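You operate a simulated robot arm through the tools that you are given. There is no shell and no other tool. Be economical: measure what you need, move in short steps, check, and stop when the job is done.

The job below is to be done with a simulated robot arm. You get a single attempt, and the scene is never put back.

TASK
Wind the mini white bobbin full at LOW tension on the small winder.
Fine: bobbin on the cone, tension slider to LOW before winding, roller arm on, winder slider left home. Do not press END. Leave the knob and the other bobbins.

It is judged by the outcome, as a careful person would: the job done as asked, and still so three seconds after it is handed in. It fails if anything else is knocked over, pushed out of place, dropped, spilled or broken.

THE ROBOT
A 6-joint arm with a two-finger parallel gripper, fixed in place. Base frame: the origin is at the foot of the arm, x ahead of it, y to its left, z up; the work surface is at about z = 760. Lengths are in mm, angles in rad, forces in N, time in s.
With the tool pointing down near the work surface it reaches from about 260 to 680 mm from the base axis. Its first joint turns from -1.152 to 1.152 rad. Payload 2.9 kg.
Tool frame: the origin (TCP) lies between the finger pads and is the grasp point; the fingertips stand 30 mm ahead of it; z points along the fingers, y is the line along which they close. Largest opening 110 mm; finger width 20, thickness 10; the body of the gripper, 48 by 112 mm, starts 55 mm behind the TCP.
Orientation is that of the tool frame in the base frame, as [roll, pitch, yaw] about the fixed x, y, z axes, in that order (R = Rz(yaw) Ry(pitch) Rx(roll)). With the fingers straight down and closing along the base's y, the tool's x points along the base's -x, its y along +y and its z along -z.

THE INTERFACE
- The arm moves only by the tool step_arm. Its argument "deltas" is a list that holds one entry, the list of rows, each a list of 7 numbers: the shift along the tool's x, y, z in m, then the turn, a rotation vector about the tool's x, y, z in rad, then the opening, from 0 (shut) to 1 (fully open). In form: [[[tx, ty, tz, ax, ay, az, claw], ...]]. A call has 1 to 12 rows; each row is the pose to reach, as a shift and turn from the pose commanded when the call began, along the tool's axes at that moment. Each row takes 0.2 s and may step no farther than 50 mm and 0.15 rad from the row before; otherwise, or with a gripper value out of range, the whole call is refused. A pose out of reach is approached as far as the arm can. The call stops where the force on the tool passes 50 N (or 10 N more than at its start, if that is more) or the arm is blocked; 0.2 s more then pass. Each finger travels about 108 mm/s and halts on what it meets, pressing with about 26 N; the grip force reading is that of the motor and also rises with nothing between the fingers. The clock runs only during rows and for 0.2 s after the last one: add rows that repeat a pose to give the fingers time. It gives the time, the measured TCP pose, the force on the tool (base axes), the opening and the grip force at its end, in the units of the frame above (readings bear some noise).
- Cameras (640 x 400 px; columns grow to the right, rows downward): "scene" is fixed at [73.8, 428.3, 1383.3]; the picture's right is [-0.81, -0.58, 0.00], its down [-0.35, 0.49, -0.80] and it looks along [0.46, -0.65, -0.61] (base axes); focal length 327 px, centre (320, 200). "wrist" rides on the gripper at [72, 17, -103] in the tool frame; the picture's right is [-0.23, 0.97, 0.00], its down [-0.76, -0.18, -0.62] and it looks along [-0.61, -0.14, 0.78] (tool axes); focal length 222 px, centre (320, 200). There is no depth. A picture from a camera that has moved, and an enlarged one, comes with that camera's place and axes in the base frame and with its lens.
- grab_frame(camera): a new picture of that camera. It takes no simulated time.
- zoom(camera, box): a new picture of the part [left, top, right, bottom] of that camera's present view, enlarged. It takes no simulated time.
- sign_off(): hands the job in; it is judged then, once.

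Go step by step. Nothing tells you positions but the pictures and the camera data: compare them with the known pose of the tool, close in by small moves and look again before you grip or let go. The budget is 120 turns and 64 pictures, counting those below and the enlarged ones. Unless the task says otherwise, let go and move clear before handing in, and close with one line.

The tools are called after "Emit:" by a JSON object that holds its "op" and its "data". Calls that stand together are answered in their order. step_arm: Moves the arm, as the interface text tells. Its arguments: {"type":"object","properties":{"deltas":{"type":"array","items":{"type":"array","items":{"type":"array","items":{"type":"number"}}}}},"required":["deltas"]} The other tools are called the same way: grab_frame (camera) takes a picture; zoom (camera, box) takes an enlarged picture of a part of a camera's view; sign_off () hands the job in.

At the start:

```text
t: 0.0
eef_pos: [329.5, -204.3, 1023.7]
orientation: [-3.139, 0.002, 3.141]
force: [-0.5, -0.6, 0.2]
opening: 109.8
grasp_force: 0.0
```

scene: 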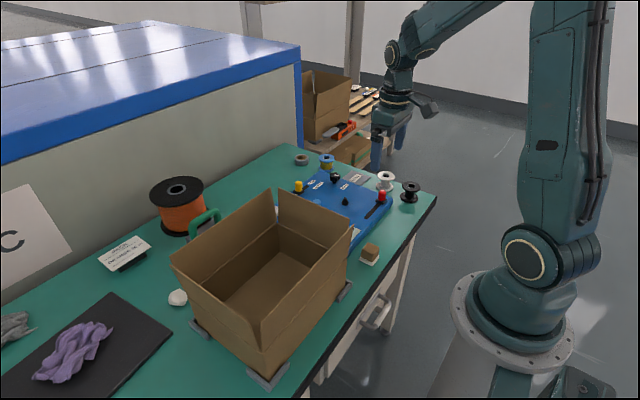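
wrist: 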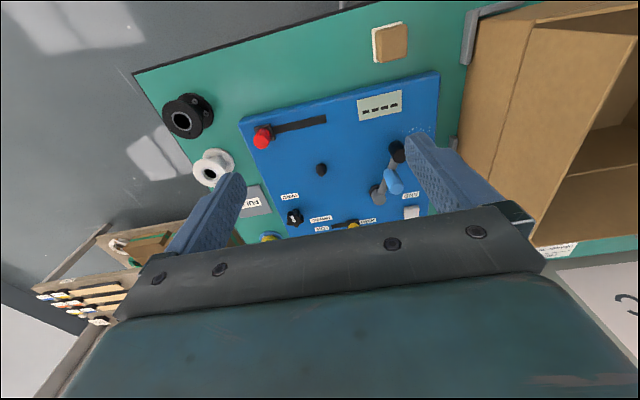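

I see a blue winder panel with several controls, and white, black and blue bobbins beside it. I'll zoom in to read the labels and identify the parts.

Emit:
{"op": "zoom", "data": {"camera": "scene", "box": [270, 140, 450, 260]}}

Emit:
{"op": "zoom", "data": {"camera": "wrist", "box": [150, 60, 460, 250]}}

```text
3.33 times, centred on (360, 200) of scene
camera zoom: at [73.8, 428.3, 1383.3], right [-0.81, -0.58, 0.0], down [-0.35, 0.49, -0.8], along [0.46, -0.65, -0.61], focal length 1089 px, centre (187, 200)
```

zoom: 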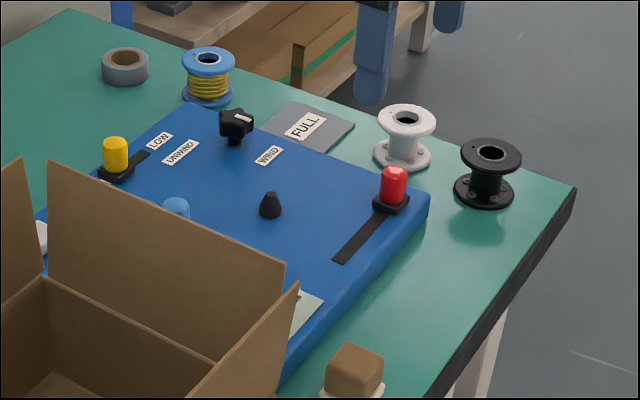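

```text
2.06 times, centred on (305, 155) of wrist
camera zoom: at [257.0, -186.9, 1125.6], right [0.23, 0.97, 0.0], down [0.76, -0.18, 0.62], along [0.61, -0.14, -0.78], focal length 459 px, centre (351, 293)
```

zoom: 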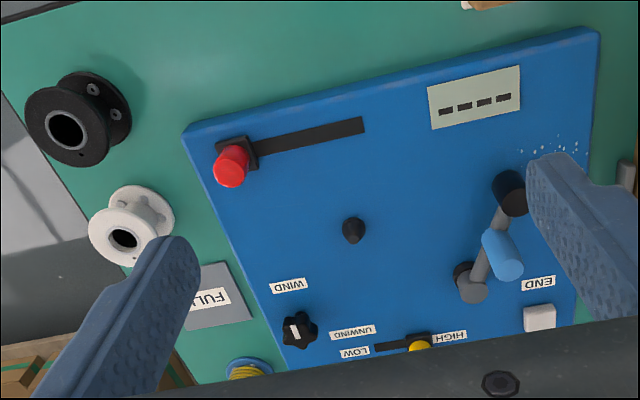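

The parts:
- **Red slider (winder):** its home end is at about (370,-297).
- **Yellow slider (tension):** at about (590,-195), with LOW toward -y.
- **Cone:** near (448,-229).
- **White bobbin:** near (411,-416), top at about z 805.

I'll hover over the white bobbin and look again.

Emit:
{"op": "step_arm", "data": {"deltas": [[[-0.014, -0.036, 0.016, 0, 0, 0, 1], [-0.028, -0.072, 0.032, 0, 0, 0, 1], [-0.042, -0.108, 0.048, 0, 0, 0, 1], [-0.056, -0.144, 0.064, 0, 0, 0, 1], [-0.07, -0.18, 0.08, 0, 0, 0, 1], [-0.082, -0.212, 0.094, 0, 0, 0, 1], [-0.082, -0.212, 0.094, 0, 0, 0, 1]]]}}

Emit:
{"op": "grab_frame", "data": {"camera": "wrist"}}

Emit:
{"op": "zoom", "data": {"camera": "scene", "box": [270, 140, 450, 260]}}

```text
t: 1.6
eef_pos: [412.7, -416.2, 928.4]
orientation: [-3.14, 0.0, -3.141]
force: [0.0, 0.5, -0.3]
opening: 109.9
grasp_force: 0.2
```

```text
59 pictures are left
camera wrist: at [340.4, -398.4, 1031.7], right [0.23, 0.97, 0.0], down [0.76, -0.18, 0.62], along [0.61, -0.14, -0.78], focal length 222 px, centre (320, 200)
```

wrist: 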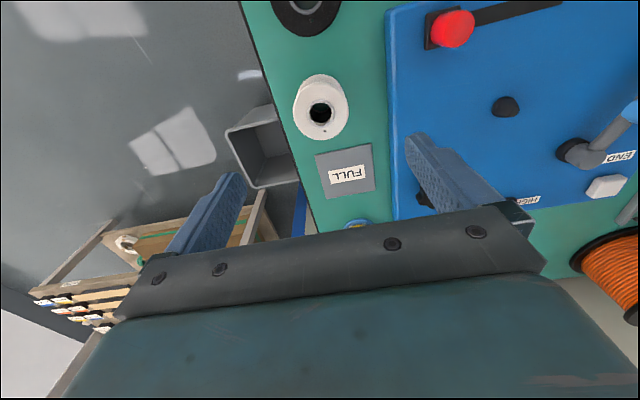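

```text
3.33 times, centred on (360, 200) of scene
camera zoom: at [73.9, 428.2, 1383.3], right [-0.81, -0.58, 0.0], down [-0.35, 0.49, -0.8], along [0.46, -0.65, -0.61], focal length 1089 px, centre (187, 200)
```

zoom: 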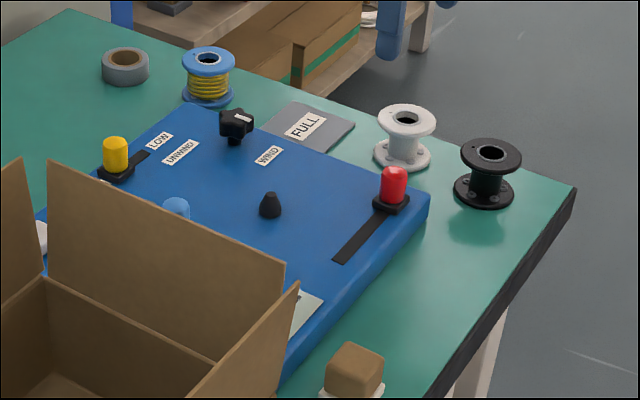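

The white bobbin's centre works out at (410,-414), with a top flange about 55 mm across. I'll descend around it, then check before closing.

Emit:
{"op": "step_arm", "data": {"deltas": [[[0.0015, 0.002, 0.03, 0, 0, 0, 0.8], [0.0015, 0.002, 0.06, 0, 0, 0, 0.8], [0.0015, 0.002, 0.085, 0, 0, 0, 0.8], [0.0015, 0.002, 0.105, 0, 0, 0, 0.8], [0.0015, 0.002, 0.12, 0, 0, 0, 0.8], [0.0015, 0.002, 0.134, 0, 0, 0, 0.8], [0.0015, 0.002, 0.134, 0, 0, 0, 0.8]]]}}

Emit:
{"op": "grab_frame", "data": {"camera": "wrist"}}

Emit:
{"op": "zoom", "data": {"camera": "scene", "box": [330, 120, 450, 220]}}

```text
t: 3.2
eef_pos: [411.1, -415.4, 793.6]
orientation: [-3.141, 0.002, -3.142]
force: [0.5, -0.1, 0.4]
opening: 88.0
grasp_force: 0.1
```

```text
57 pictures are left
camera wrist: at [338.0, -397.6, 896.8], right [0.23, 0.97, 0.0], down [0.76, -0.18, 0.62], along [0.61, -0.14, -0.78], focal length 222 px, centre (320, 200)
```

wrist: 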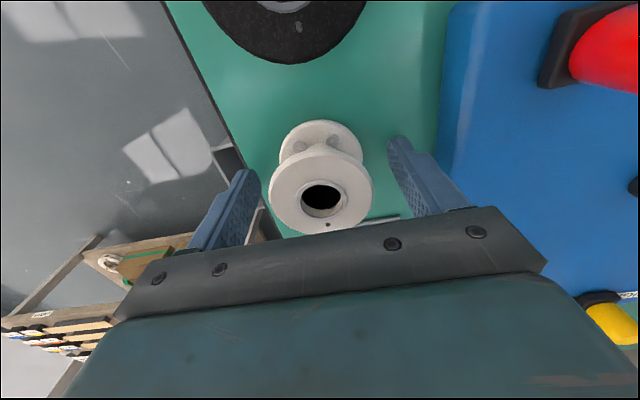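

```text
4.00 times, centred on (390, 170) of scene
camera zoom: at [73.8, 428.3, 1383.3], right [-0.81, -0.58, 0.0], down [-0.35, 0.49, -0.8], along [0.46, -0.65, -0.61], focal length 1307 px, centre (40, 320)
```

zoom: 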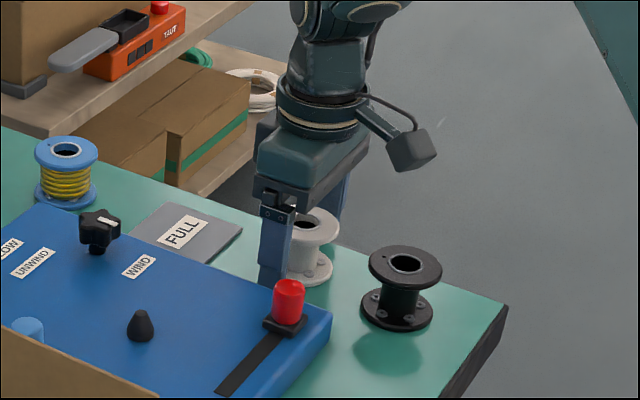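

The bobbin is centred between the fingers to within about 2 mm. I'll nudge in x, close, then lift slightly.

Emit:
{"op": "step_arm", "data": {"deltas": [[[0.0015, 0.0005, 0, 0, 0, 0, 0.65], [0.0015, 0.0005, 0, 0, 0, 0, 0.5], [0.0015, 0.0005, 0, 0, 0, 0, 0.4], [0.0015, 0.0005, 0, 0, 0, 0, 0.4], [0.0015, 0.0005, 0, 0, 0, 0, 0.4]]]}}

```text
t: 4.4
eef_pos: [409.6, -414.1, 792.7]
orientation: [3.142, 0.002, -3.141]
force: [-0.4, -0.2, -0.5]
opening: 55.1
grasp_force: 26.3
```

It's gripped at 55 mm. I'll lift it straight up, then move it toward the cone at a high level.

Emit:
{"op": "step_arm", "data": {"deltas": [[[0, 0, -0.02, 0, 0, 0, 0.4], [0, 0, -0.05, 0, 0, 0, 0.4], [0, 0, -0.09, 0, 0, 0, 0.4], [0, 0, -0.125, 0, 0, 0, 0.4], [-0.006, 0.03, -0.125, 0, 0, 0, 0.4], [-0.012, 0.06, -0.125, 0, 0, 0, 0.4], [-0.018, 0.09, -0.125, 0, 0, 0, 0.4], [-0.018, 0.09, -0.125, 0, 0, 0, 0.4]]]}}

Emit:
{"op": "grab_frame", "data": {"camera": "wrist"}}

Emit:
{"op": "zoom", "data": {"camera": "scene", "box": [270, 140, 450, 260]}}

```text
t: 6.2
eef_pos: [426.0, -321.1, 921.4]
orientation: [3.141, 0.001, 3.141]
force: [0.3, -0.4, -1.1]
opening: 54.7
grasp_force: 25.7
```

```text
55 pictures are left
camera wrist: at [354.3, -304.0, 1024.1], right [0.23, 0.97, 0.0], down [0.76, -0.18, 0.62], along [0.61, -0.14, -0.78], focal length 222 px, centre (320, 200)
```

wrist: 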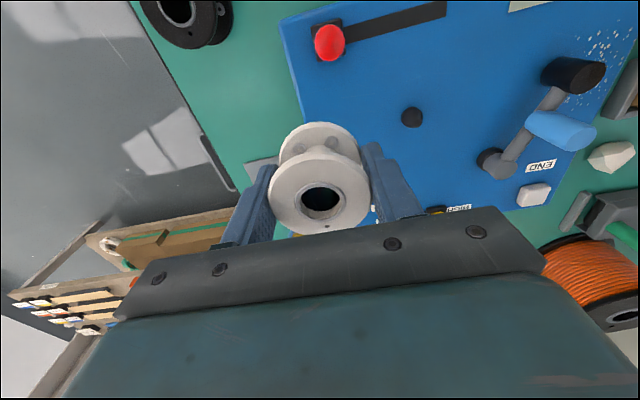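

```text
3.33 times, centred on (360, 200) of scene
camera zoom: at [73.8, 428.3, 1383.3], right [-0.81, -0.58, 0.0], down [-0.35, 0.49, -0.8], along [0.46, -0.65, -0.61], focal length 1089 px, centre (187, 200)
```

zoom: 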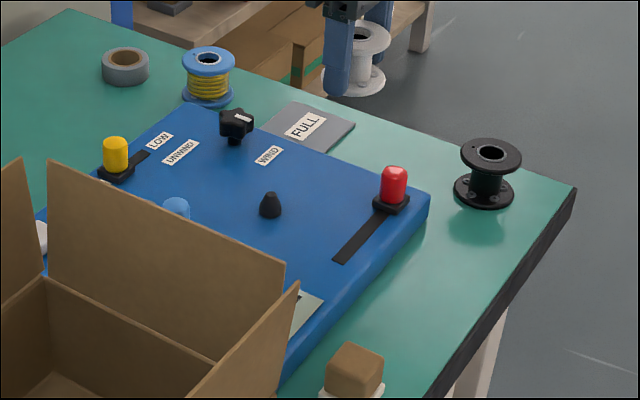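

I'll zoom on the cone and the roller arm to locate them precisely.

Emit:
{"op": "zoom", "data": {"camera": "wrist", "box": [360, 40, 520, 140]}}

Emit:
{"op": "zoom", "data": {"camera": "wrist", "box": [460, 40, 620, 140]}}

Emit:
{"op": "zoom", "data": {"camera": "scene", "box": [310, 165, 390, 215]}}

```text
4.00 times, centred on (440, 90) of wrist
camera zoom: at [354.3, -304.0, 1024.1], right [0.23, 0.97, 0.0], down [0.76, -0.18, 0.62], along [0.61, -0.14, -0.78], focal length 888 px, centre (-160, 640)
```

zoom: 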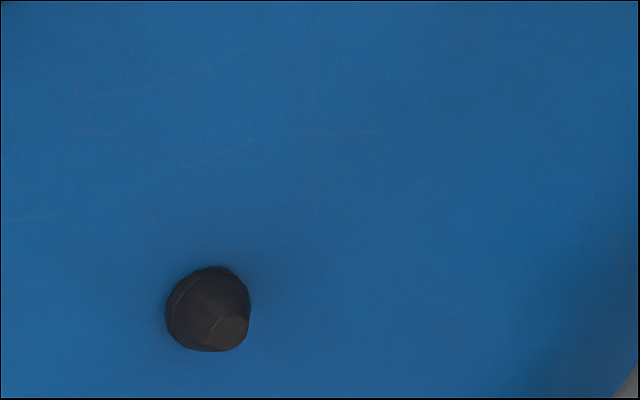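

```text
4.00 times, centred on (540, 90) of wrist
camera zoom: at [354.3, -304.0, 1024.1], right [0.23, 0.97, 0.0], down [0.76, -0.18, 0.62], along [0.61, -0.14, -0.78], focal length 888 px, centre (-560, 640)
```

zoom: 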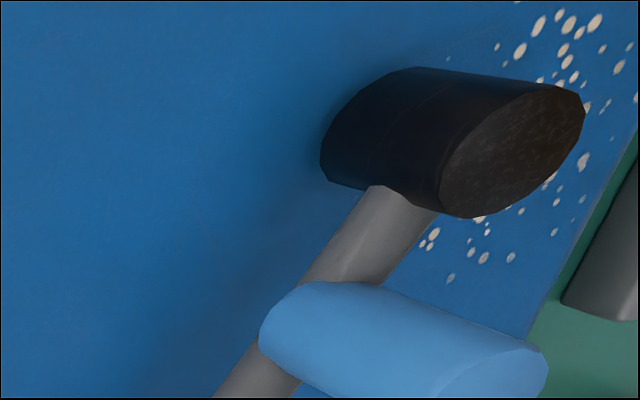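

```text
8.00 times, centred on (350, 190) of scene
camera zoom: at [73.8, 428.3, 1383.3], right [-0.81, -0.58, 0.0], down [-0.35, 0.49, -0.8], along [0.46, -0.65, -0.61], focal length 2613 px, centre (80, 280)
```

zoom: 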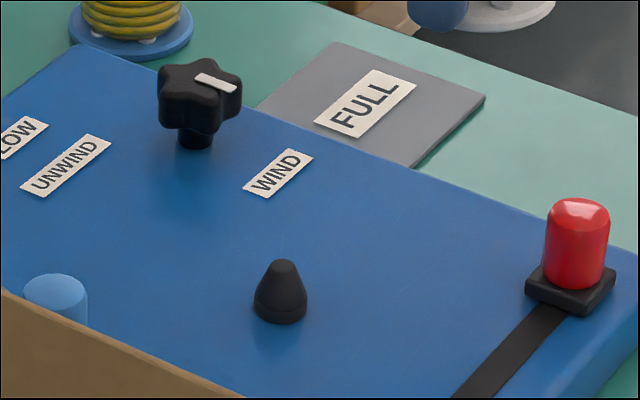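

The cone tip triangulates to (450,-230,812). Its base is at about z 791 with a diameter of about 19 mm, and the bobbin hole is about 21 mm. I'll move above it with the bobbin's bottom still clear.

Emit:
{"op": "step_arm", "data": {"deltas": [[[-0.006, 0.025, 0.0, 0, 0, 0, 0.4], [-0.012, 0.05, 0.01, 0, 0, 0, 0.4], [-0.018, 0.075, 0.025, 0, 0, 0, 0.4], [-0.0245, 0.0915, 0.045, 0, 0, 0, 0.4], [-0.0245, 0.0915, 0.055, 0, 0, 0, 0.4], [-0.0245, 0.0915, 0.055, 0, 0, 0, 0.4], [-0.0245, 0.0915, 0.055, 0, 0, 0, 0.4]]]}}

Emit:
{"op": "zoom", "data": {"camera": "scene", "box": [310, 150, 390, 215]}}

Emit:
{"op": "grab_frame", "data": {"camera": "wrist"}}

```text
t: 7.8
eef_pos: [451.8, -231.7, 863.6]
orientation: [-3.141, 0.001, 3.141]
force: [0.0, 0.0, -0.8]
opening: 55.0
grasp_force: 26.0
```

```text
6.15 times, centred on (350, 182) of scene
camera zoom: at [73.8, 428.3, 1383.3], right [-0.81, -0.58, 0.0], down [-0.35, 0.49, -0.8], along [0.46, -0.65, -0.61], focal length 2010 px, centre (135, 308)
```

zoom: 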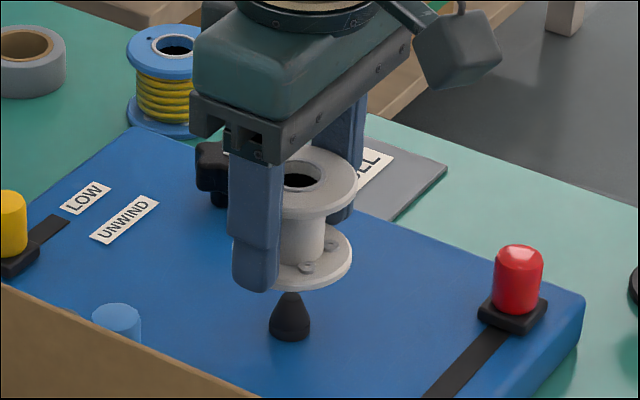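

```text
49 pictures are left
camera wrist: at [379.0, -214.7, 967.3], right [0.23, 0.97, 0.0], down [0.76, -0.18, 0.62], along [0.61, -0.14, -0.78], focal length 222 px, centre (320, 200)
```

wrist: 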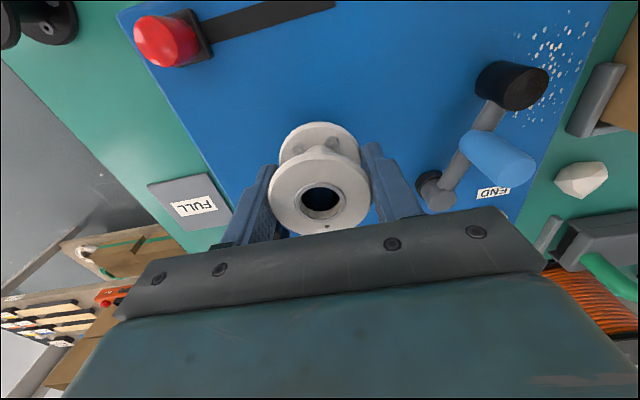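

The bobbin is directly over the cone to within about 2 mm. I'll correct slightly and lower it gently while watching the force.

Emit:
{"op": "step_arm", "data": {"deltas": [[[0.0015, 0.0015, 0.005, 0, 0, 0, 0.4], [0.0015, 0.0015, 0.012, 0, 0, 0, 0.4], [0.0015, 0.0015, 0.018, 0, 0, 0, 0.4], [0.0015, 0.0015, 0.024, 0, 0, 0, 0.4], [0.0015, 0.0015, 0.029, 0, 0, 0, 0.4], [0.0015, 0.0015, 0.029, 0, 0, 0, 0.4]]]}}

Emit:
{"op": "zoom", "data": {"camera": "scene", "box": [310, 150, 390, 215]}}

Emit:
{"op": "zoom", "data": {"camera": "wrist", "box": [240, 110, 400, 240]}}

```text
t: 9.2
eef_pos: [449.6, -230.1, 836.3]
orientation: [-3.141, 0.0, -3.14]
force: [-0.2, 0.0, 0.1]
opening: 54.9
grasp_force: 26.0
```

```text
6.15 times, centred on (350, 182) of scene
camera zoom: at [73.8, 428.3, 1383.3], right [-0.81, -0.58, 0.0], down [-0.35, 0.49, -0.8], along [0.46, -0.65, -0.61], focal length 2010 px, centre (135, 308)
```

zoom: 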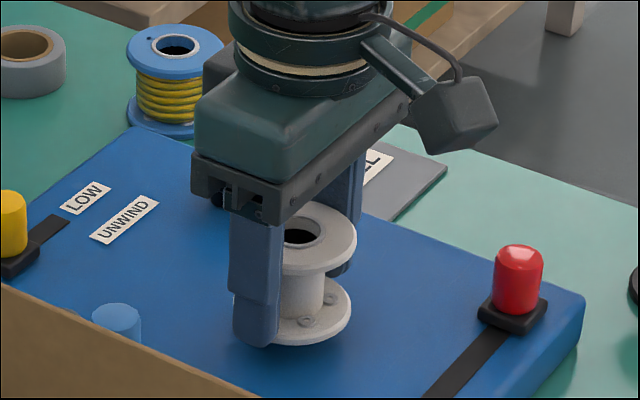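

```text
3.08 times, centred on (320, 175) of wrist
camera zoom: at [376.2, -212.7, 938.6], right [0.23, 0.97, 0.0], down [0.76, -0.18, 0.62], along [0.61, -0.14, -0.78], focal length 684 px, centre (320, 277)
```

zoom: 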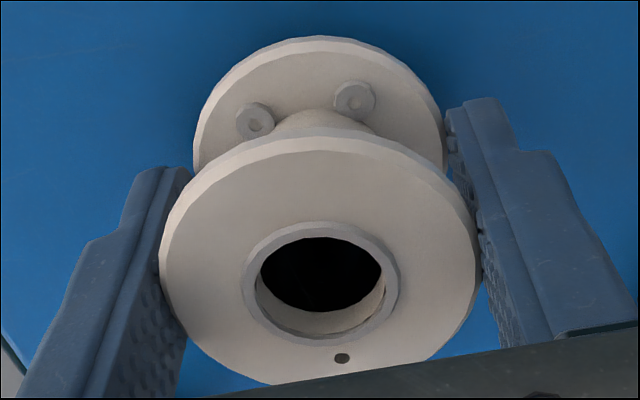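

No contact yet and the cone tip appears to be inside the bore. I'll continue down slowly until it seats.

Emit:
{"op": "step_arm", "data": {"deltas": [[[0, 0, 0.003, 0, 0, 0, 0.4], [0, 0, 0.005, 0, 0, 0, 0.4], [0, 0, 0.007, 0, 0, 0, 0.4], [0, 0, 0.0085, 0, 0, 0, 0.4], [0, 0, 0.0085, 0, 0, 0, 0.4]]]}}

```text
t: 10.4
eef_pos: [448.8, -232.5, 826.2]
orientation: [-3.141, 0.002, -3.141]
force: [-0.7, -0.3, -0.7]
opening: 55.0
grasp_force: 26.2
```

Emit:
{"op": "step_arm", "data": {"deltas": [[[0, 0, 0.001, 0, 0, 0, 0.4], [0, 0, 0.002, 0, 0, 0, 0.4], [0, 0, 0.003, 0, 0, 0, 0.4], [0, 0, 0.003, 0, 0, 0, 0.4]]]}}

Emit:
{"op": "zoom", "data": {"camera": "scene", "box": [310, 150, 390, 215]}}

```text
t: 11.4
eef_pos: [450.5, -230.4, 825.0]
orientation: [3.141, 0.001, -3.14]
force: [-0.1, -0.1, -0.4]
opening: 55.0
grasp_force: 25.6
```

```text
6.15 times, centred on (350, 182) of scene
camera zoom: at [73.8, 428.3, 1383.3], right [-0.81, -0.58, 0.0], down [-0.35, 0.49, -0.8], along [0.46, -0.65, -0.61], focal length 2010 px, centre (135, 308)
```

zoom: 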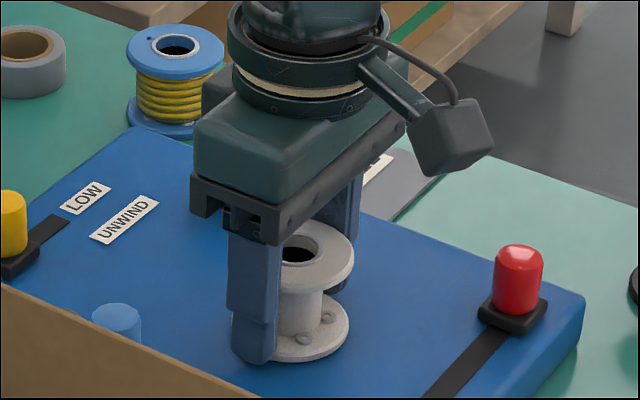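

It's almost seated and there's still no force. I'll go down in 1 mm increments until it touches.

Emit:
{"op": "step_arm", "data": {"deltas": [[[0, 0, 0.001, 0, 0, 0, 0.4], [0, 0, 0.002, 0, 0, 0, 0.4], [0, 0, 0.002, 0, 0, 0, 0.4]]]}}

```text
t: 12.2
eef_pos: [451.1, -231.0, 822.3]
orientation: [-3.14, 0.003, 3.141]
force: [-6.6, 2.4, 25.3]
opening: 55.2
grasp_force: 26.1
```

It's in contact at 25 N, so it's seated. I'll ease up a millimetre, open and look.

Emit:
{"op": "step_arm", "data": {"deltas": [[[0, 0, -0.001, 0, 0, 0, 0.4], [0, 0, -0.001, 0, 0, 0, 0.55], [0, 0, -0.001, 0, 0, 0, 0.7], [0, 0, -0.001, 0, 0, 0, 0.75], [0, 0, -0.02, 0, 0, 0, 0.75], [0, 0, -0.05, 0, 0, 0, 0.75], [0, 0, -0.09, 0, 0, 0, 0.75], [0, 0, -0.13, 0, 0, 0, 0.75]]]}}

Emit:
{"op": "zoom", "data": {"camera": "scene", "box": [270, 140, 420, 240]}}

Emit:
{"op": "grab_frame", "data": {"camera": "wrist"}}

```text
t: 14.0
eef_pos: [448.7, -231.8, 950.2]
orientation: [3.141, 0.0, -3.142]
force: [0.1, -0.8, -0.3]
opening: 82.5
grasp_force: 0.2
```

```text
4.00 times, centred on (345, 190) of scene
camera zoom: at [73.8, 428.3, 1383.3], right [-0.81, -0.58, 0.0], down [-0.35, 0.49, -0.8], along [0.46, -0.65, -0.61], focal length 1307 px, centre (220, 240)
```

zoom: 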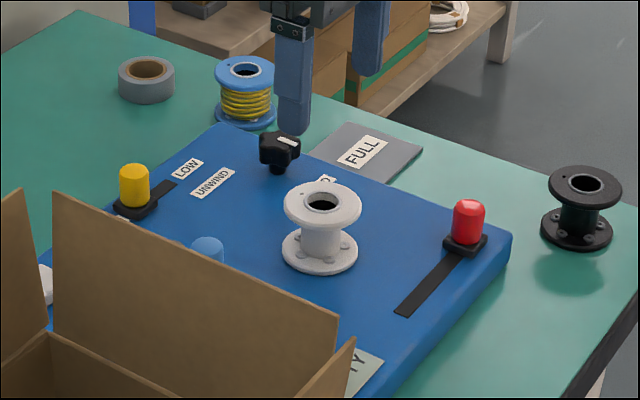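

```text
44 pictures are left
camera wrist: at [376.5, -213.6, 1053.8], right [0.23, 0.97, 0.0], down [0.76, -0.18, 0.62], along [0.61, -0.14, -0.78], focal length 222 px, centre (320, 200)
```

wrist: 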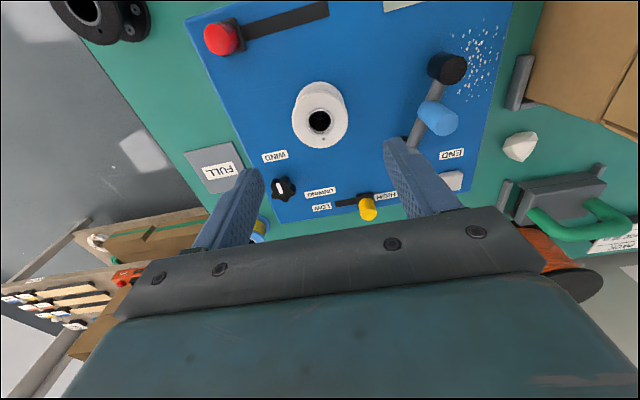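

The bobbin is on the cone, and the display now seems to show text ending in "TY", which would be EMPTY. Next I'll zoom on the tension slider and the display.

Emit:
{"op": "zoom", "data": {"camera": "wrist", "box": [260, 140, 420, 240]}}

Emit:
{"op": "zoom", "data": {"camera": "scene", "box": [285, 165, 345, 205]}}

```text
4.00 times, centred on (340, 190) of wrist
camera zoom: at [376.5, -213.6, 1053.8], right [0.23, 0.97, 0.0], down [0.76, -0.18, 0.62], along [0.61, -0.14, -0.78], focal length 888 px, centre (240, 240)
```

zoom: 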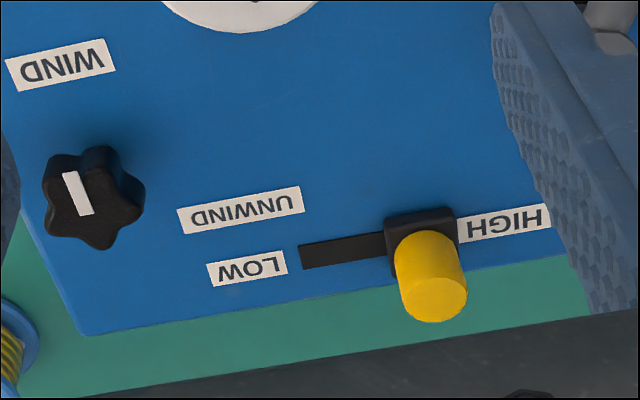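

```text
10.00 times, centred on (315, 185) of scene
camera zoom: at [73.8, 428.3, 1383.3], right [-0.81, -0.58, 0.0], down [-0.35, 0.49, -0.8], along [0.46, -0.65, -0.61], focal length 3267 px, centre (370, 350)
```

zoom: 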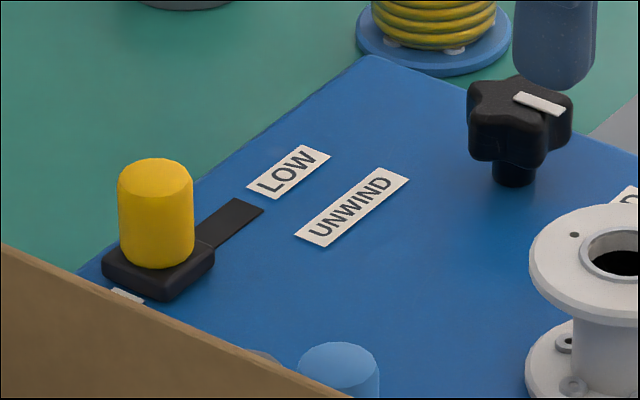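

The tension knob is centred at (592,-194) with its top at z 830, and it needs about 33 mm of travel toward -y to reach LOW. I'll move over it and look.

Emit:
{"op": "step_arm", "data": {"deltas": [[[-0.035, 0.009, 0, 0, 0, 0, 0.5], [-0.07, 0.018, 0, 0, 0, 0, 0.5], [-0.105, 0.027, 0, 0, 0, 0, 0.5], [-0.142, 0.036, 0.02, 0, 0, 0, 0.5], [-0.142, 0.036, 0.05, 0, 0, 0, 0.5], [-0.142, 0.036, 0.07, 0, 0, 0, 0.5], [-0.142, 0.036, 0.07, 0, 0, 0, 0.5]]]}}

Emit:
{"op": "grab_frame", "data": {"camera": "wrist"}}

Emit:
{"op": "zoom", "data": {"camera": "scene", "box": [270, 130, 390, 230]}}

```text
t: 15.6
eef_pos: [591.1, -195.6, 881.3]
orientation: [-3.14, 0.001, -3.141]
force: [-0.2, 0.8, 0.0]
opening: 55.1
grasp_force: 0.0
```

```text
41 pictures are left
camera wrist: at [518.6, -178.9, 984.5], right [0.23, 0.97, 0.0], down [0.76, -0.18, 0.62], along [0.61, -0.14, -0.78], focal length 222 px, centre (320, 200)
```

wrist: 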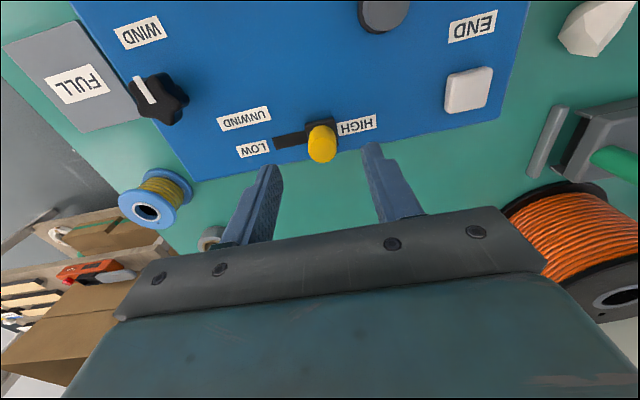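

```text
4.00 times, centred on (330, 180) of scene
camera zoom: at [73.8, 428.3, 1383.3], right [-0.81, -0.58, 0.0], down [-0.35, 0.49, -0.8], along [0.46, -0.65, -0.61], focal length 1307 px, centre (280, 280)
```

zoom: 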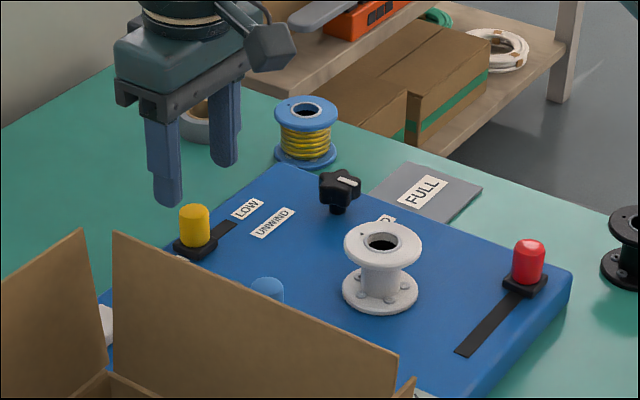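

The knob sits at about (594,-195.5). I'll descend with the fingers straddling it and grip lightly.

Emit:
{"op": "step_arm", "data": {"deltas": [[[-0.003, 0, 0.015, 0, 0, 0, 0.5], [-0.003, 0, 0.03, 0, 0, 0, 0.5], [-0.003, 0, 0.044, 0, 0, 0, 0.5], [-0.003, 0, 0.044, 0, 0, 0, 0.5], [-0.003, 0, 0.044, 0, 0, 0, 0.35], [-0.003, 0, 0.044, 0, 0, 0, 0.22], [-0.003, 0, 0.044, 0, 0, 0, 0.16], [-0.003, 0, 0.044, 0, 0, 0, 0.16]]]}}

Emit:
{"op": "zoom", "data": {"camera": "wrist", "box": [200, 80, 440, 240]}}

```text
t: 17.4
eef_pos: [595.9, -194.9, 837.7]
orientation: [-3.139, 0.003, 3.138]
force: [2.4, -12.6, -4.6]
opening: 22.6
grasp_force: 45.1
```

```text
2.50 times, centred on (320, 160) of wrist
camera zoom: at [522.7, -177.4, 939.1], right [0.23, 0.97, 0.0], down [0.76, -0.18, 0.62], along [0.61, -0.14, -0.78], focal length 555 px, centre (320, 300)
```

zoom: 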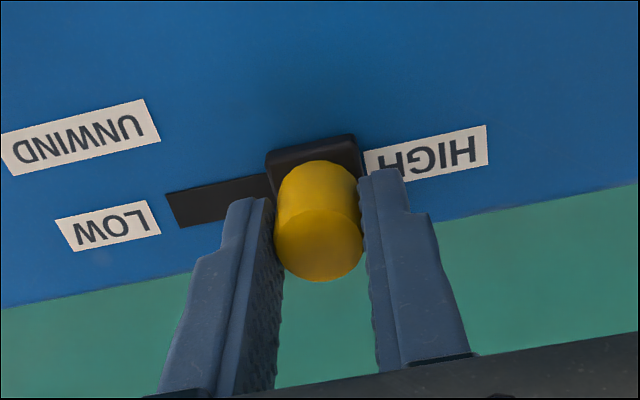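

The knob is gripped at 22.6 mm. I'll slide it toward LOW in small steps.

Emit:
{"op": "step_arm", "data": {"deltas": [[[0, -0.007, 0, 0, 0, 0, 0.16], [0, -0.014, 0, 0, 0, 0, 0.16], [0, -0.021, 0, 0, 0, 0, 0.16], [0, -0.027, 0, 0, 0, 0, 0.16], [0, -0.032, 0, 0, 0, 0, 0.16], [0, -0.032, 0, 0, 0, 0, 0.16]]]}}

Emit:
{"op": "zoom", "data": {"camera": "wrist", "box": [200, 80, 440, 240]}}

```text
t: 18.8
eef_pos: [596.0, -226.6, 836.8]
orientation: [3.141, 0.002, -3.14]
force: [23.6, 0.4, -28.0]
opening: 22.6
grasp_force: 45.2
```

```text
2.50 times, centred on (320, 160) of wrist
camera zoom: at [522.5, -209.4, 939.3], right [0.23, 0.97, 0.0], down [0.76, -0.18, 0.62], along [0.61, -0.14, -0.78], focal length 555 px, centre (320, 300)
```

zoom: 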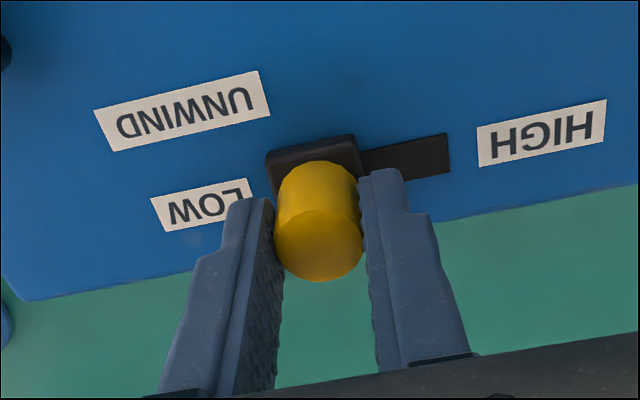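

It's near the LOW end, with no stop force along y yet. I'll go a little further to find the stop.

Emit:
{"op": "step_arm", "data": {"deltas": [[[0, -0.0015, 0, 0, 0, 0, 0.16], [0, -0.003, 0, 0, 0, 0, 0.16], [0, -0.003, 0, 0, 0, 0, 0.16]]]}}

```text
t: 19.6
eef_pos: [595.2, -228.8, 836.5]
orientation: [-3.141, 0.001, -3.14]
force: [21.5, 0.8, -31.4]
opening: 22.4
grasp_force: 44.8
```

Emit:
{"op": "step_arm", "data": {"deltas": [[[0, -0.0015, 0, 0, 0, 0, 0.16], [0, -0.003, 0, 0, 0, 0, 0.16], [0, -0.0045, 0, 0, 0, 0, 0.16], [0, -0.0045, 0, 0, 0, 0, 0.16]]]}}

Emit:
{"op": "zoom", "data": {"camera": "wrist", "box": [200, 80, 440, 240]}}

```text
t: 20.6
eef_pos: [594.5, -235.0, 836.6]
orientation: [-3.14, 0.002, -3.141]
force: [21.6, 1.6, -30.1]
opening: 22.7
grasp_force: 44.7
```

```text
2.50 times, centred on (320, 160) of wrist
camera zoom: at [522.4, -217.4, 939.8], right [0.23, 0.97, 0.0], down [0.76, -0.18, 0.62], along [0.61, -0.14, -0.78], focal length 555 px, centre (320, 300)
```

zoom: 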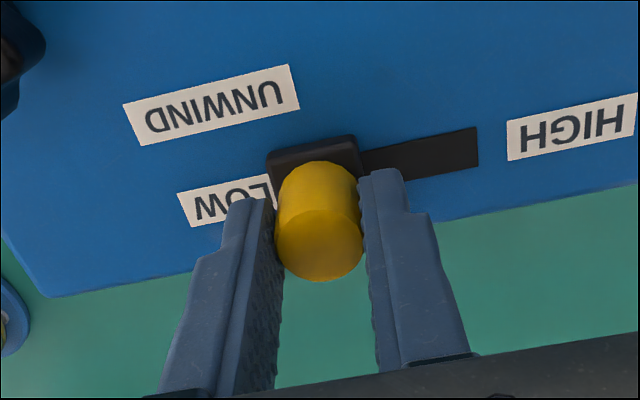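

The slider has moved about 40 mm and now touches the LOW label, at or just past the slot end. I'll release, rise and check.

Emit:
{"op": "step_arm", "data": {"deltas": [[[0, 0, 0, 0, 0, 0, 0.3], [0, 0, 0, 0, 0, 0, 0.45], [0, 0, -0.015, 0, 0, 0, 0.45], [0, 0, -0.045, 0, 0, 0, 0.45], [0, 0, -0.08, 0, 0, 0, 0.45], [0, 0, -0.08, 0, 0, 0, 0.45]]]}}

Emit:
{"op": "zoom", "data": {"camera": "wrist", "box": [200, 60, 440, 220]}}

Emit:
{"op": "zoom", "data": {"camera": "scene", "box": [285, 165, 345, 205]}}

```text
t: 22.0
eef_pos: [596.4, -235.1, 918.2]
orientation: [3.142, 0.002, 3.141]
force: [0.6, 0.1, -1.1]
opening: 49.4
grasp_force: 0.0
```

```text
2.50 times, centred on (320, 140) of wrist
camera zoom: at [523.2, -217.3, 1022.5], right [0.23, 0.97, 0.0], down [0.76, -0.18, 0.62], along [0.61, -0.14, -0.78], focal length 555 px, centre (320, 350)
```

zoom: 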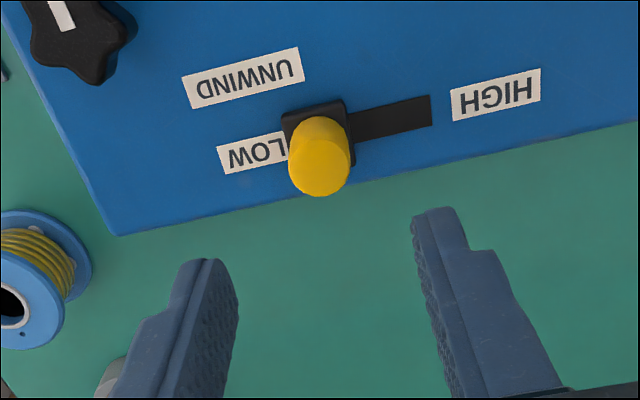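

```text
10.00 times, centred on (315, 185) of scene
camera zoom: at [73.8, 428.3, 1383.3], right [-0.81, -0.58, 0.0], down [-0.35, 0.49, -0.8], along [0.46, -0.65, -0.61], focal length 3267 px, centre (370, 350)
```

zoom: 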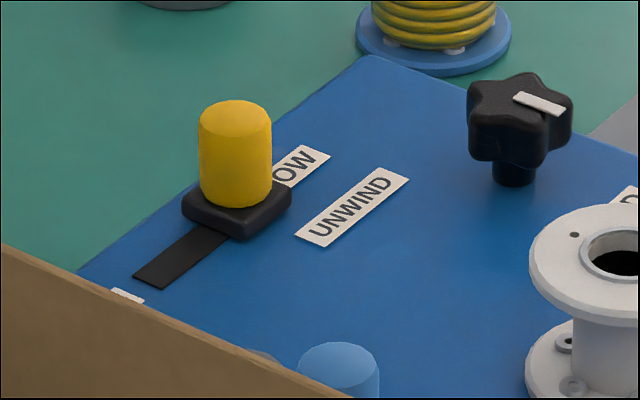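

The tension slider is at LOW. Next I need a good look at the roller arm, so I'll move above it.

Emit:
{"op": "step_arm", "data": {"deltas": [[[0.035, 0.025, -0.02, 0, 0, 0, 0.45], [0.07, 0.05, -0.04, 0, 0, 0, 0.45], [0.105, 0.075, -0.06, 0, 0, 0, 0.45], [0.14, 0.1, -0.06, 0, 0, 0, 0.45], [0.14, 0.1, -0.06, 0, 0, 0, 0.45]]]}}

Emit:
{"op": "grab_frame", "data": {"camera": "wrist"}}

Emit:
{"op": "zoom", "data": {"camera": "wrist", "box": [200, 60, 400, 185]}}

```text
t: 23.2
eef_pos: [454.1, -133.6, 980.1]
orientation: [3.141, 0.002, -3.141]
force: [-0.1, -0.4, -0.3]
opening: 49.6
grasp_force: 0.0
```

```text
34 pictures are left
camera wrist: at [381.0, -116.8, 1083.5], right [0.23, 0.97, 0.0], down [0.76, -0.18, 0.62], along [0.61, -0.14, -0.78], focal length 222 px, centre (320, 200)
```

wrist: 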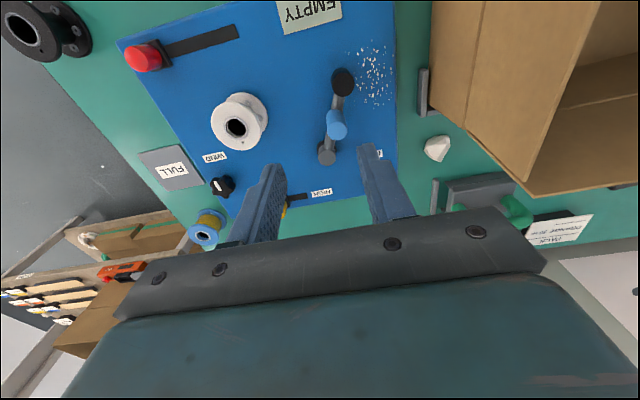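

```text
3.20 times, centred on (300, 122) of wrist
camera zoom: at [381.0, -116.8, 1083.5], right [0.23, 0.97, 0.0], down [0.76, -0.18, 0.62], along [0.61, -0.14, -0.78], focal length 711 px, centre (384, 448)
```

zoom: 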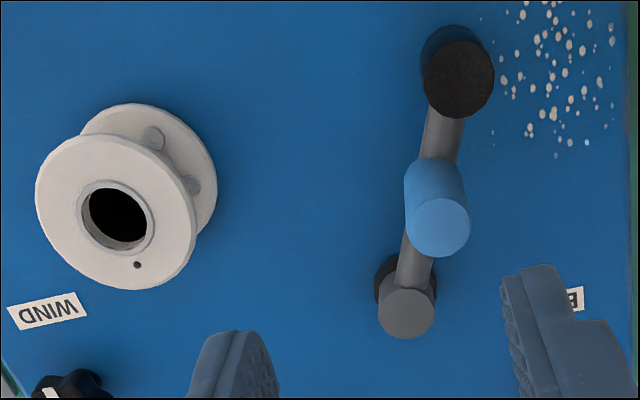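

The roller arm pivots at about (522,-139). Its blue handle stands at (480,-120) with its top at z 838, and the black roller is on the end at (437,-104). Swinging the handle about 45 mm toward -y should bring the roller to the bobbin. I'll put the closed fingers on the +y side of the handle.

Emit:
{"op": "step_arm", "data": {"deltas": [[[-0.012, 0.02, 0.02, 0, 0, 0, 0.2], [-0.0255, 0.044, 0.04, 0, 0, 0, 0], [-0.0255, 0.044, 0.08, 0, 0, 0, 0], [-0.0255, 0.044, 0.095, 0, 0, 0, 0], [-0.0255, 0.044, 0.095, 0, 0, 0, 0]]]}}

Emit:
{"op": "grab_frame", "data": {"camera": "wrist"}}

Emit:
{"op": "grab_frame", "data": {"camera": "scene"}}

```text
t: 24.4
eef_pos: [481.1, -91.4, 883.3]
orientation: [3.141, 0.0, 3.138]
force: [0.9, -0.2, 0.0]
opening: 0.2
grasp_force: 25.8
```

```text
32 pictures are left
camera wrist: at [408.3, -74.0, 985.8], right [0.23, 0.97, 0.0], down [0.76, -0.18, 0.62], along [0.61, -0.14, -0.78], focal length 222 px, centre (320, 200)
```

wrist: 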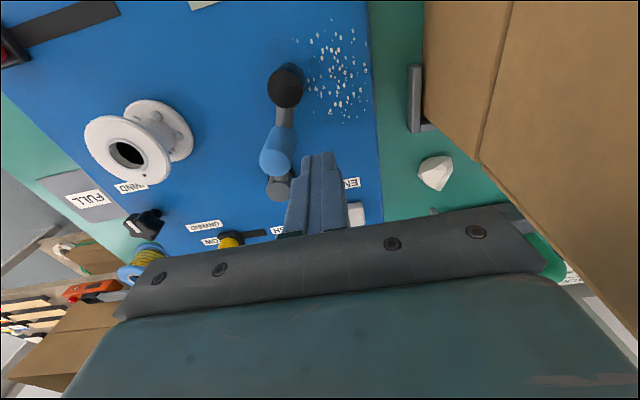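

```text
31 pictures are left
```

scene: 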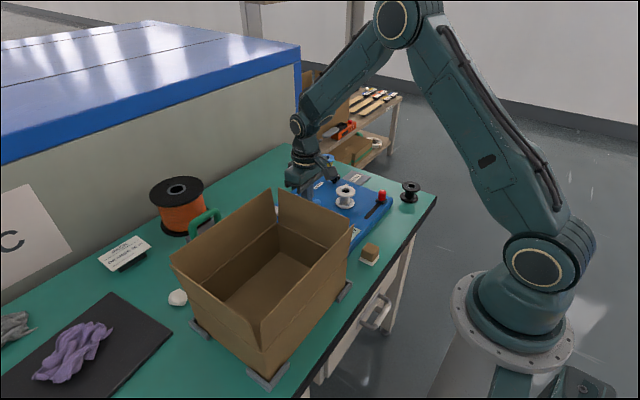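

The fingers are beside the handle. The box flap is about 15 mm from the gripper's side, so I'll shift slightly away from it, descend straight, and check.

Emit:
{"op": "step_arm", "data": {"deltas": [[[0, -0.003, 0.01, 0, 0, 0, 0], [0, -0.003, 0.02, 0, 0, 0, 0], [0, -0.003, 0.03, 0, 0, 0, 0], [0, -0.003, 0.035, 0, 0, 0, 0], [0, -0.003, 0.035, 0, 0, 0, 0]]]}}

Emit:
{"op": "zoom", "data": {"camera": "wrist", "box": [180, 40, 420, 240]}}

```text
t: 25.6
eef_pos: [480.8, -94.1, 846.9]
orientation: [-3.141, -0.001, -3.141]
force: [-0.3, -0.3, -0.2]
opening: 0.0
grasp_force: 26.3
```

```text
2.00 times, centred on (300, 140) of wrist
camera zoom: at [407.8, -76.9, 951.2], right [0.23, 0.97, 0.0], down [0.76, -0.18, 0.62], along [0.61, -0.14, -0.78], focal length 444 px, centre (360, 320)
```

zoom: 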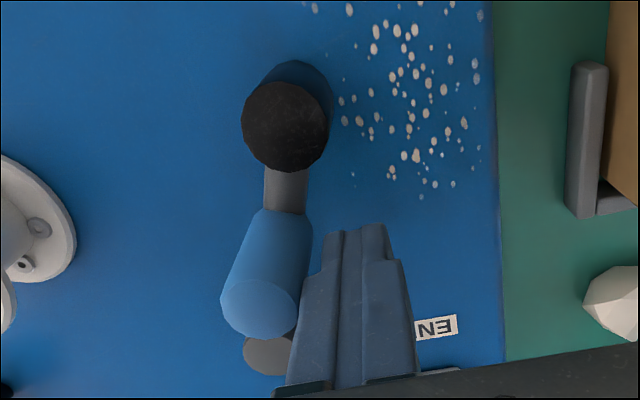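

The fingers are right beside the handle with clearance. I'll push toward -y in small steps and check the swing partway.

Emit:
{"op": "step_arm", "data": {"deltas": [[[0, -0.005, 0, 0, 0, 0, 0], [0, -0.01, 0, 0, 0, 0, 0], [0, -0.015, 0, 0, 0, 0, 0], [0, -0.02, 0, 0, 0, 0, 0], [0, -0.025, 0, 0, 0, 0, 0], [0, -0.03, 0, 0, 0, 0, 0], [0, -0.03, 0, 0, 0, 0, 0]]]}}

Emit:
{"op": "zoom", "data": {"camera": "wrist", "box": [100, 20, 420, 240]}}

```text
t: 27.2
eef_pos: [480.8, -124.2, 846.8]
orientation: [3.141, 0.002, 3.14]
force: [-0.6, 0.4, 0.7]
opening: 0.1
grasp_force: 26.0
```

```text
1.82 times, centred on (260, 130) of wrist
camera zoom: at [408.4, -106.7, 951.0], right [0.23, 0.97, 0.0], down [0.76, -0.18, 0.62], along [0.61, -0.14, -0.78], focal length 404 px, centre (429, 327)
```

zoom: 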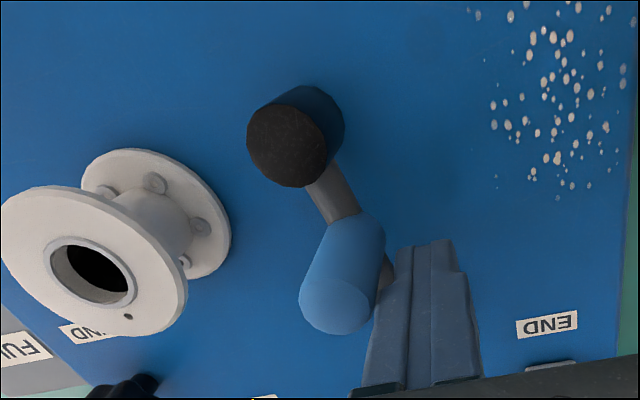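

The arm swings freely. I'll continue in smaller steps toward contact with the bobbin.

Emit:
{"op": "step_arm", "data": {"deltas": [[[0, -0.004, 0, 0, 0, 0, 0], [0, -0.008, 0, 0, 0, 0, 0], [0, -0.012, 0, 0, 0, 0, 0], [0, -0.015, 0, 0, 0, 0, 0], [0, -0.015, 0, 0, 0, 0, 0]]]}}

Emit:
{"op": "zoom", "data": {"camera": "wrist", "box": [100, 20, 420, 240]}}

```text
t: 28.4
eef_pos: [480.7, -139.6, 848.2]
orientation: [-3.141, 0.003, 3.142]
force: [-0.5, 1.2, -0.1]
opening: 0.3
grasp_force: 26.0
```

```text
1.82 times, centred on (260, 130) of wrist
camera zoom: at [407.2, -122.1, 951.7], right [0.23, 0.97, 0.0], down [0.76, -0.18, 0.62], along [0.61, -0.14, -0.78], focal length 404 px, centre (429, 327)
```

zoom: 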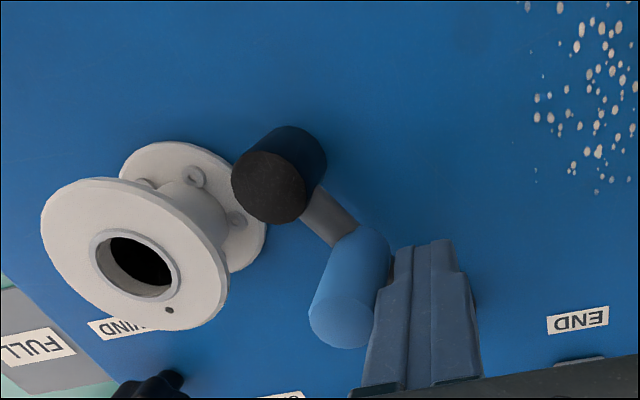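

The roller is nearly touching the flange. I'll continue in 1.5 mm steps.

Emit:
{"op": "step_arm", "data": {"deltas": [[[0, -0.0015, 0, 0, 0, 0, 0], [0, -0.003, 0, 0, 0, 0, 0], [0, -0.0045, 0, 0, 0, 0, 0], [0, -0.0045, 0, 0, 0, 0, 0]]]}}

Emit:
{"op": "zoom", "data": {"camera": "wrist", "box": [100, 20, 420, 240]}}

```text
t: 29.4
eef_pos: [482.2, -141.3, 850.0]
orientation: [-3.14, 0.002, 3.141]
force: [1.3, 1.0, 0.6]
opening: 0.2
grasp_force: 25.5
```

```text
1.82 times, centred on (260, 130) of wrist
camera zoom: at [407.7, -124.6, 951.8], right [0.23, 0.97, 0.0], down [0.76, -0.18, 0.62], along [0.61, -0.14, -0.78], focal length 404 px, centre (429, 327)
```

zoom: 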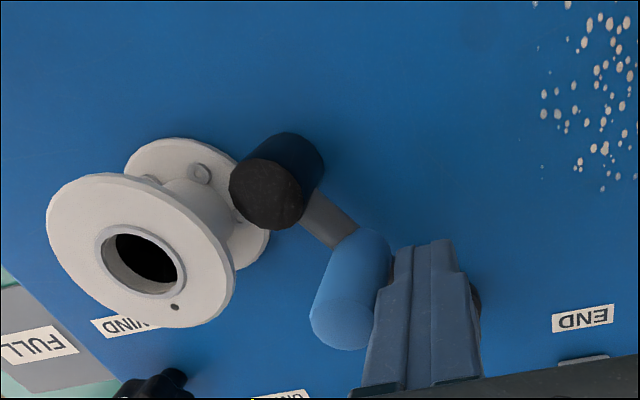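

No stop force yet, so I'll go a few millimetres further.

Emit:
{"op": "step_arm", "data": {"deltas": [[[0, -0.0015, 0, 0, 0, 0, 0], [0, -0.003, 0, 0, 0, 0, 0], [0, -0.0045, 0, 0, 0, 0, 0], [0, -0.0045, 0, 0, 0, 0, 0]]]}}

Emit:
{"op": "zoom", "data": {"camera": "wrist", "box": [100, 20, 420, 240]}}

```text
t: 30.4
eef_pos: [480.1, -143.5, 846.6]
orientation: [3.136, 0.001, -3.134]
force: [-6.5, 32.5, 10.5]
opening: 0.2
grasp_force: 25.9
```

```text
1.82 times, centred on (260, 130) of wrist
camera zoom: at [408.1, -127.1, 951.6], right [0.22, 0.98, 0.01], down [0.76, -0.18, 0.62], along [0.61, -0.13, -0.78], focal length 404 px, centre (429, 327)
```

zoom: 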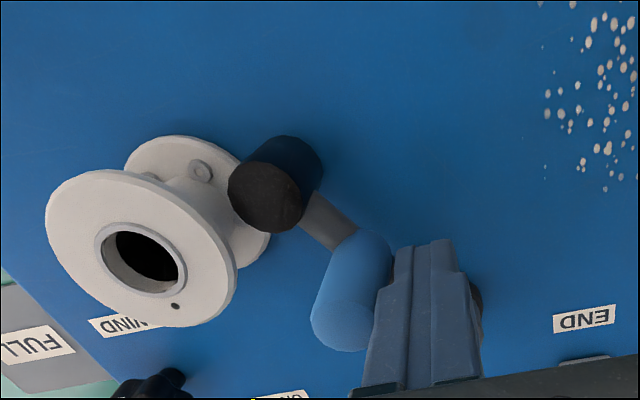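

There's firm contact at 32 N, so the roller is against the bobbin. I'll back away and rise, then check that the arm stays on.

Emit:
{"op": "step_arm", "data": {"deltas": [[[0, 0.005, 0, 0, 0, 0, 0], [0, 0.012, 0, 0, 0, 0, 0], [0, 0.015, -0.02, 0, 0, 0, 0], [0, 0.01, -0.06, 0, 0, 0, 0], [0, 0, -0.1, 0, 0, 0, 0], [0.03, -0.03, -0.1, 0, 0, 0, 0], [0.03, -0.03, -0.1, 0, 0, 0, 0]]]}}

Emit:
{"op": "grab_frame", "data": {"camera": "wrist"}}

Emit:
{"op": "zoom", "data": {"camera": "scene", "box": [270, 140, 420, 240]}}

```text
t: 32.0
eef_pos: [448.7, -180.7, 951.4]
orientation: [-3.141, 0.001, -3.142]
force: [0.3, 0.3, -0.3]
opening: 0.0
grasp_force: 25.8
```

```text
25 pictures are left
camera wrist: at [377.1, -162.4, 1053.9], right [0.23, 0.97, 0.0], down [0.76, -0.18, 0.62], along [0.61, -0.14, -0.78], focal length 222 px, centre (320, 200)
```

wrist: 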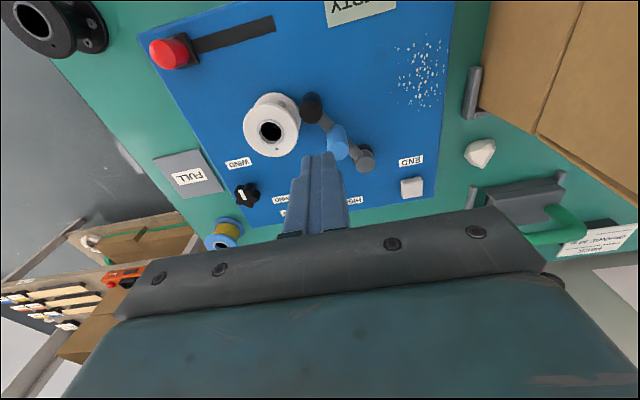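

```text
4.00 times, centred on (345, 190) of scene
camera zoom: at [73.8, 428.3, 1383.3], right [-0.81, -0.58, 0.0], down [-0.35, 0.49, -0.8], along [0.46, -0.65, -0.61], focal length 1307 px, centre (220, 240)
```

zoom: 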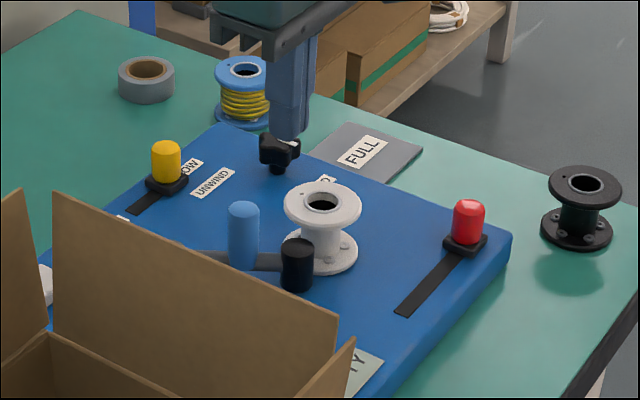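

The roller arm stays on against the bobbin, and tension is at LOW. Next is the red winder slider at about (368,-294), so I'll go above it.

Emit:
{"op": "step_arm", "data": {"deltas": [[[0.027, -0.038, 0, 0, 0, 0, 0.3], [0.054, -0.076, 0, 0, 0, 0, 0.5], [0.081, -0.113, 0.02, 0, 0, 0, 0.5], [0.081, -0.113, 0.06, 0, 0, 0, 0.5], [0.081, -0.113, 0.07, 0, 0, 0, 0.5], [0.081, -0.113, 0.07, 0, 0, 0, 0.5]]]}}

Emit:
{"op": "grab_frame", "data": {"camera": "wrist"}}

```text
t: 33.4
eef_pos: [366.7, -292.1, 878.7]
orientation: [-3.14, 0.002, -3.141]
force: [-0.6, -0.3, 0.9]
opening: 55.2
grasp_force: 0.1
```

```text
23 pictures are left
camera wrist: at [294.6, -274.0, 982.3], right [0.23, 0.97, 0.0], down [0.76, -0.18, 0.62], along [0.61, -0.14, -0.78], focal length 222 px, centre (320, 200)
```

wrist: 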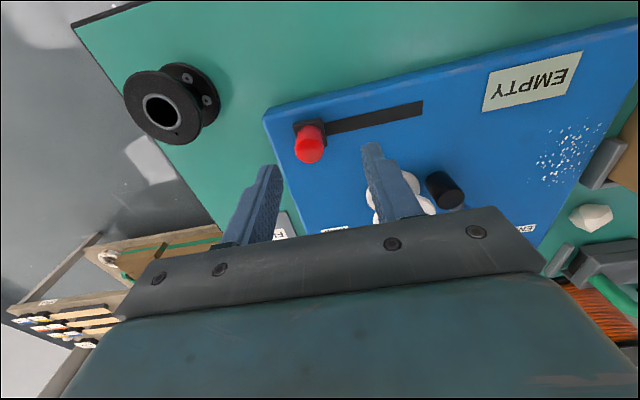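

The red knob is at about (367,-298), and the display reads EMPTY and is in view. I'll descend and grip the knob.

Emit:
{"op": "step_arm", "data": {"deltas": [[[0, -0.006, 0.015, 0, 0, 0, 0.5], [0, -0.006, 0.03, 0, 0, 0, 0.5], [0, -0.006, 0.043, 0, 0, 0, 0.5], [0, -0.006, 0.043, 0, 0, 0, 0.5], [0, -0.006, 0.043, 0, 0, 0, 0.35], [0, -0.006, 0.043, 0, 0, 0, 0.22], [0, -0.006, 0.043, 0, 0, 0, 0.16], [0, -0.006, 0.043, 0, 0, 0, 0.16]]]}}

Emit:
{"op": "grab_frame", "data": {"camera": "wrist"}}

```text
t: 35.2
eef_pos: [368.9, -297.6, 835.3]
orientation: [3.141, 0.002, -3.141]
force: [-0.1, 1.7, -2.5]
opening: 22.3
grasp_force: 45.1
```

```text
22 pictures are left
camera wrist: at [296.1, -279.9, 939.2], right [0.23, 0.97, 0.0], down [0.76, -0.18, 0.62], along [0.61, -0.14, -0.78], focal length 222 px, centre (320, 200)
```

wrist: 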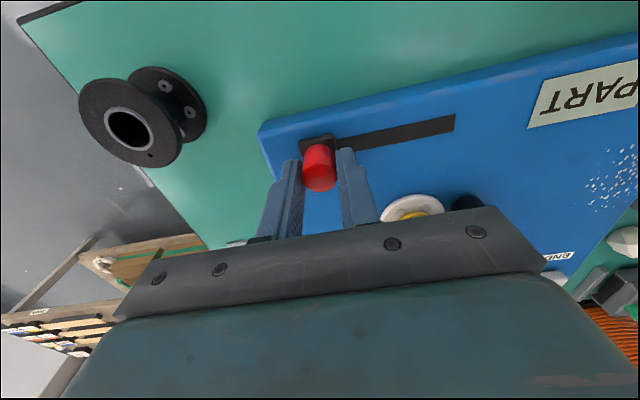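

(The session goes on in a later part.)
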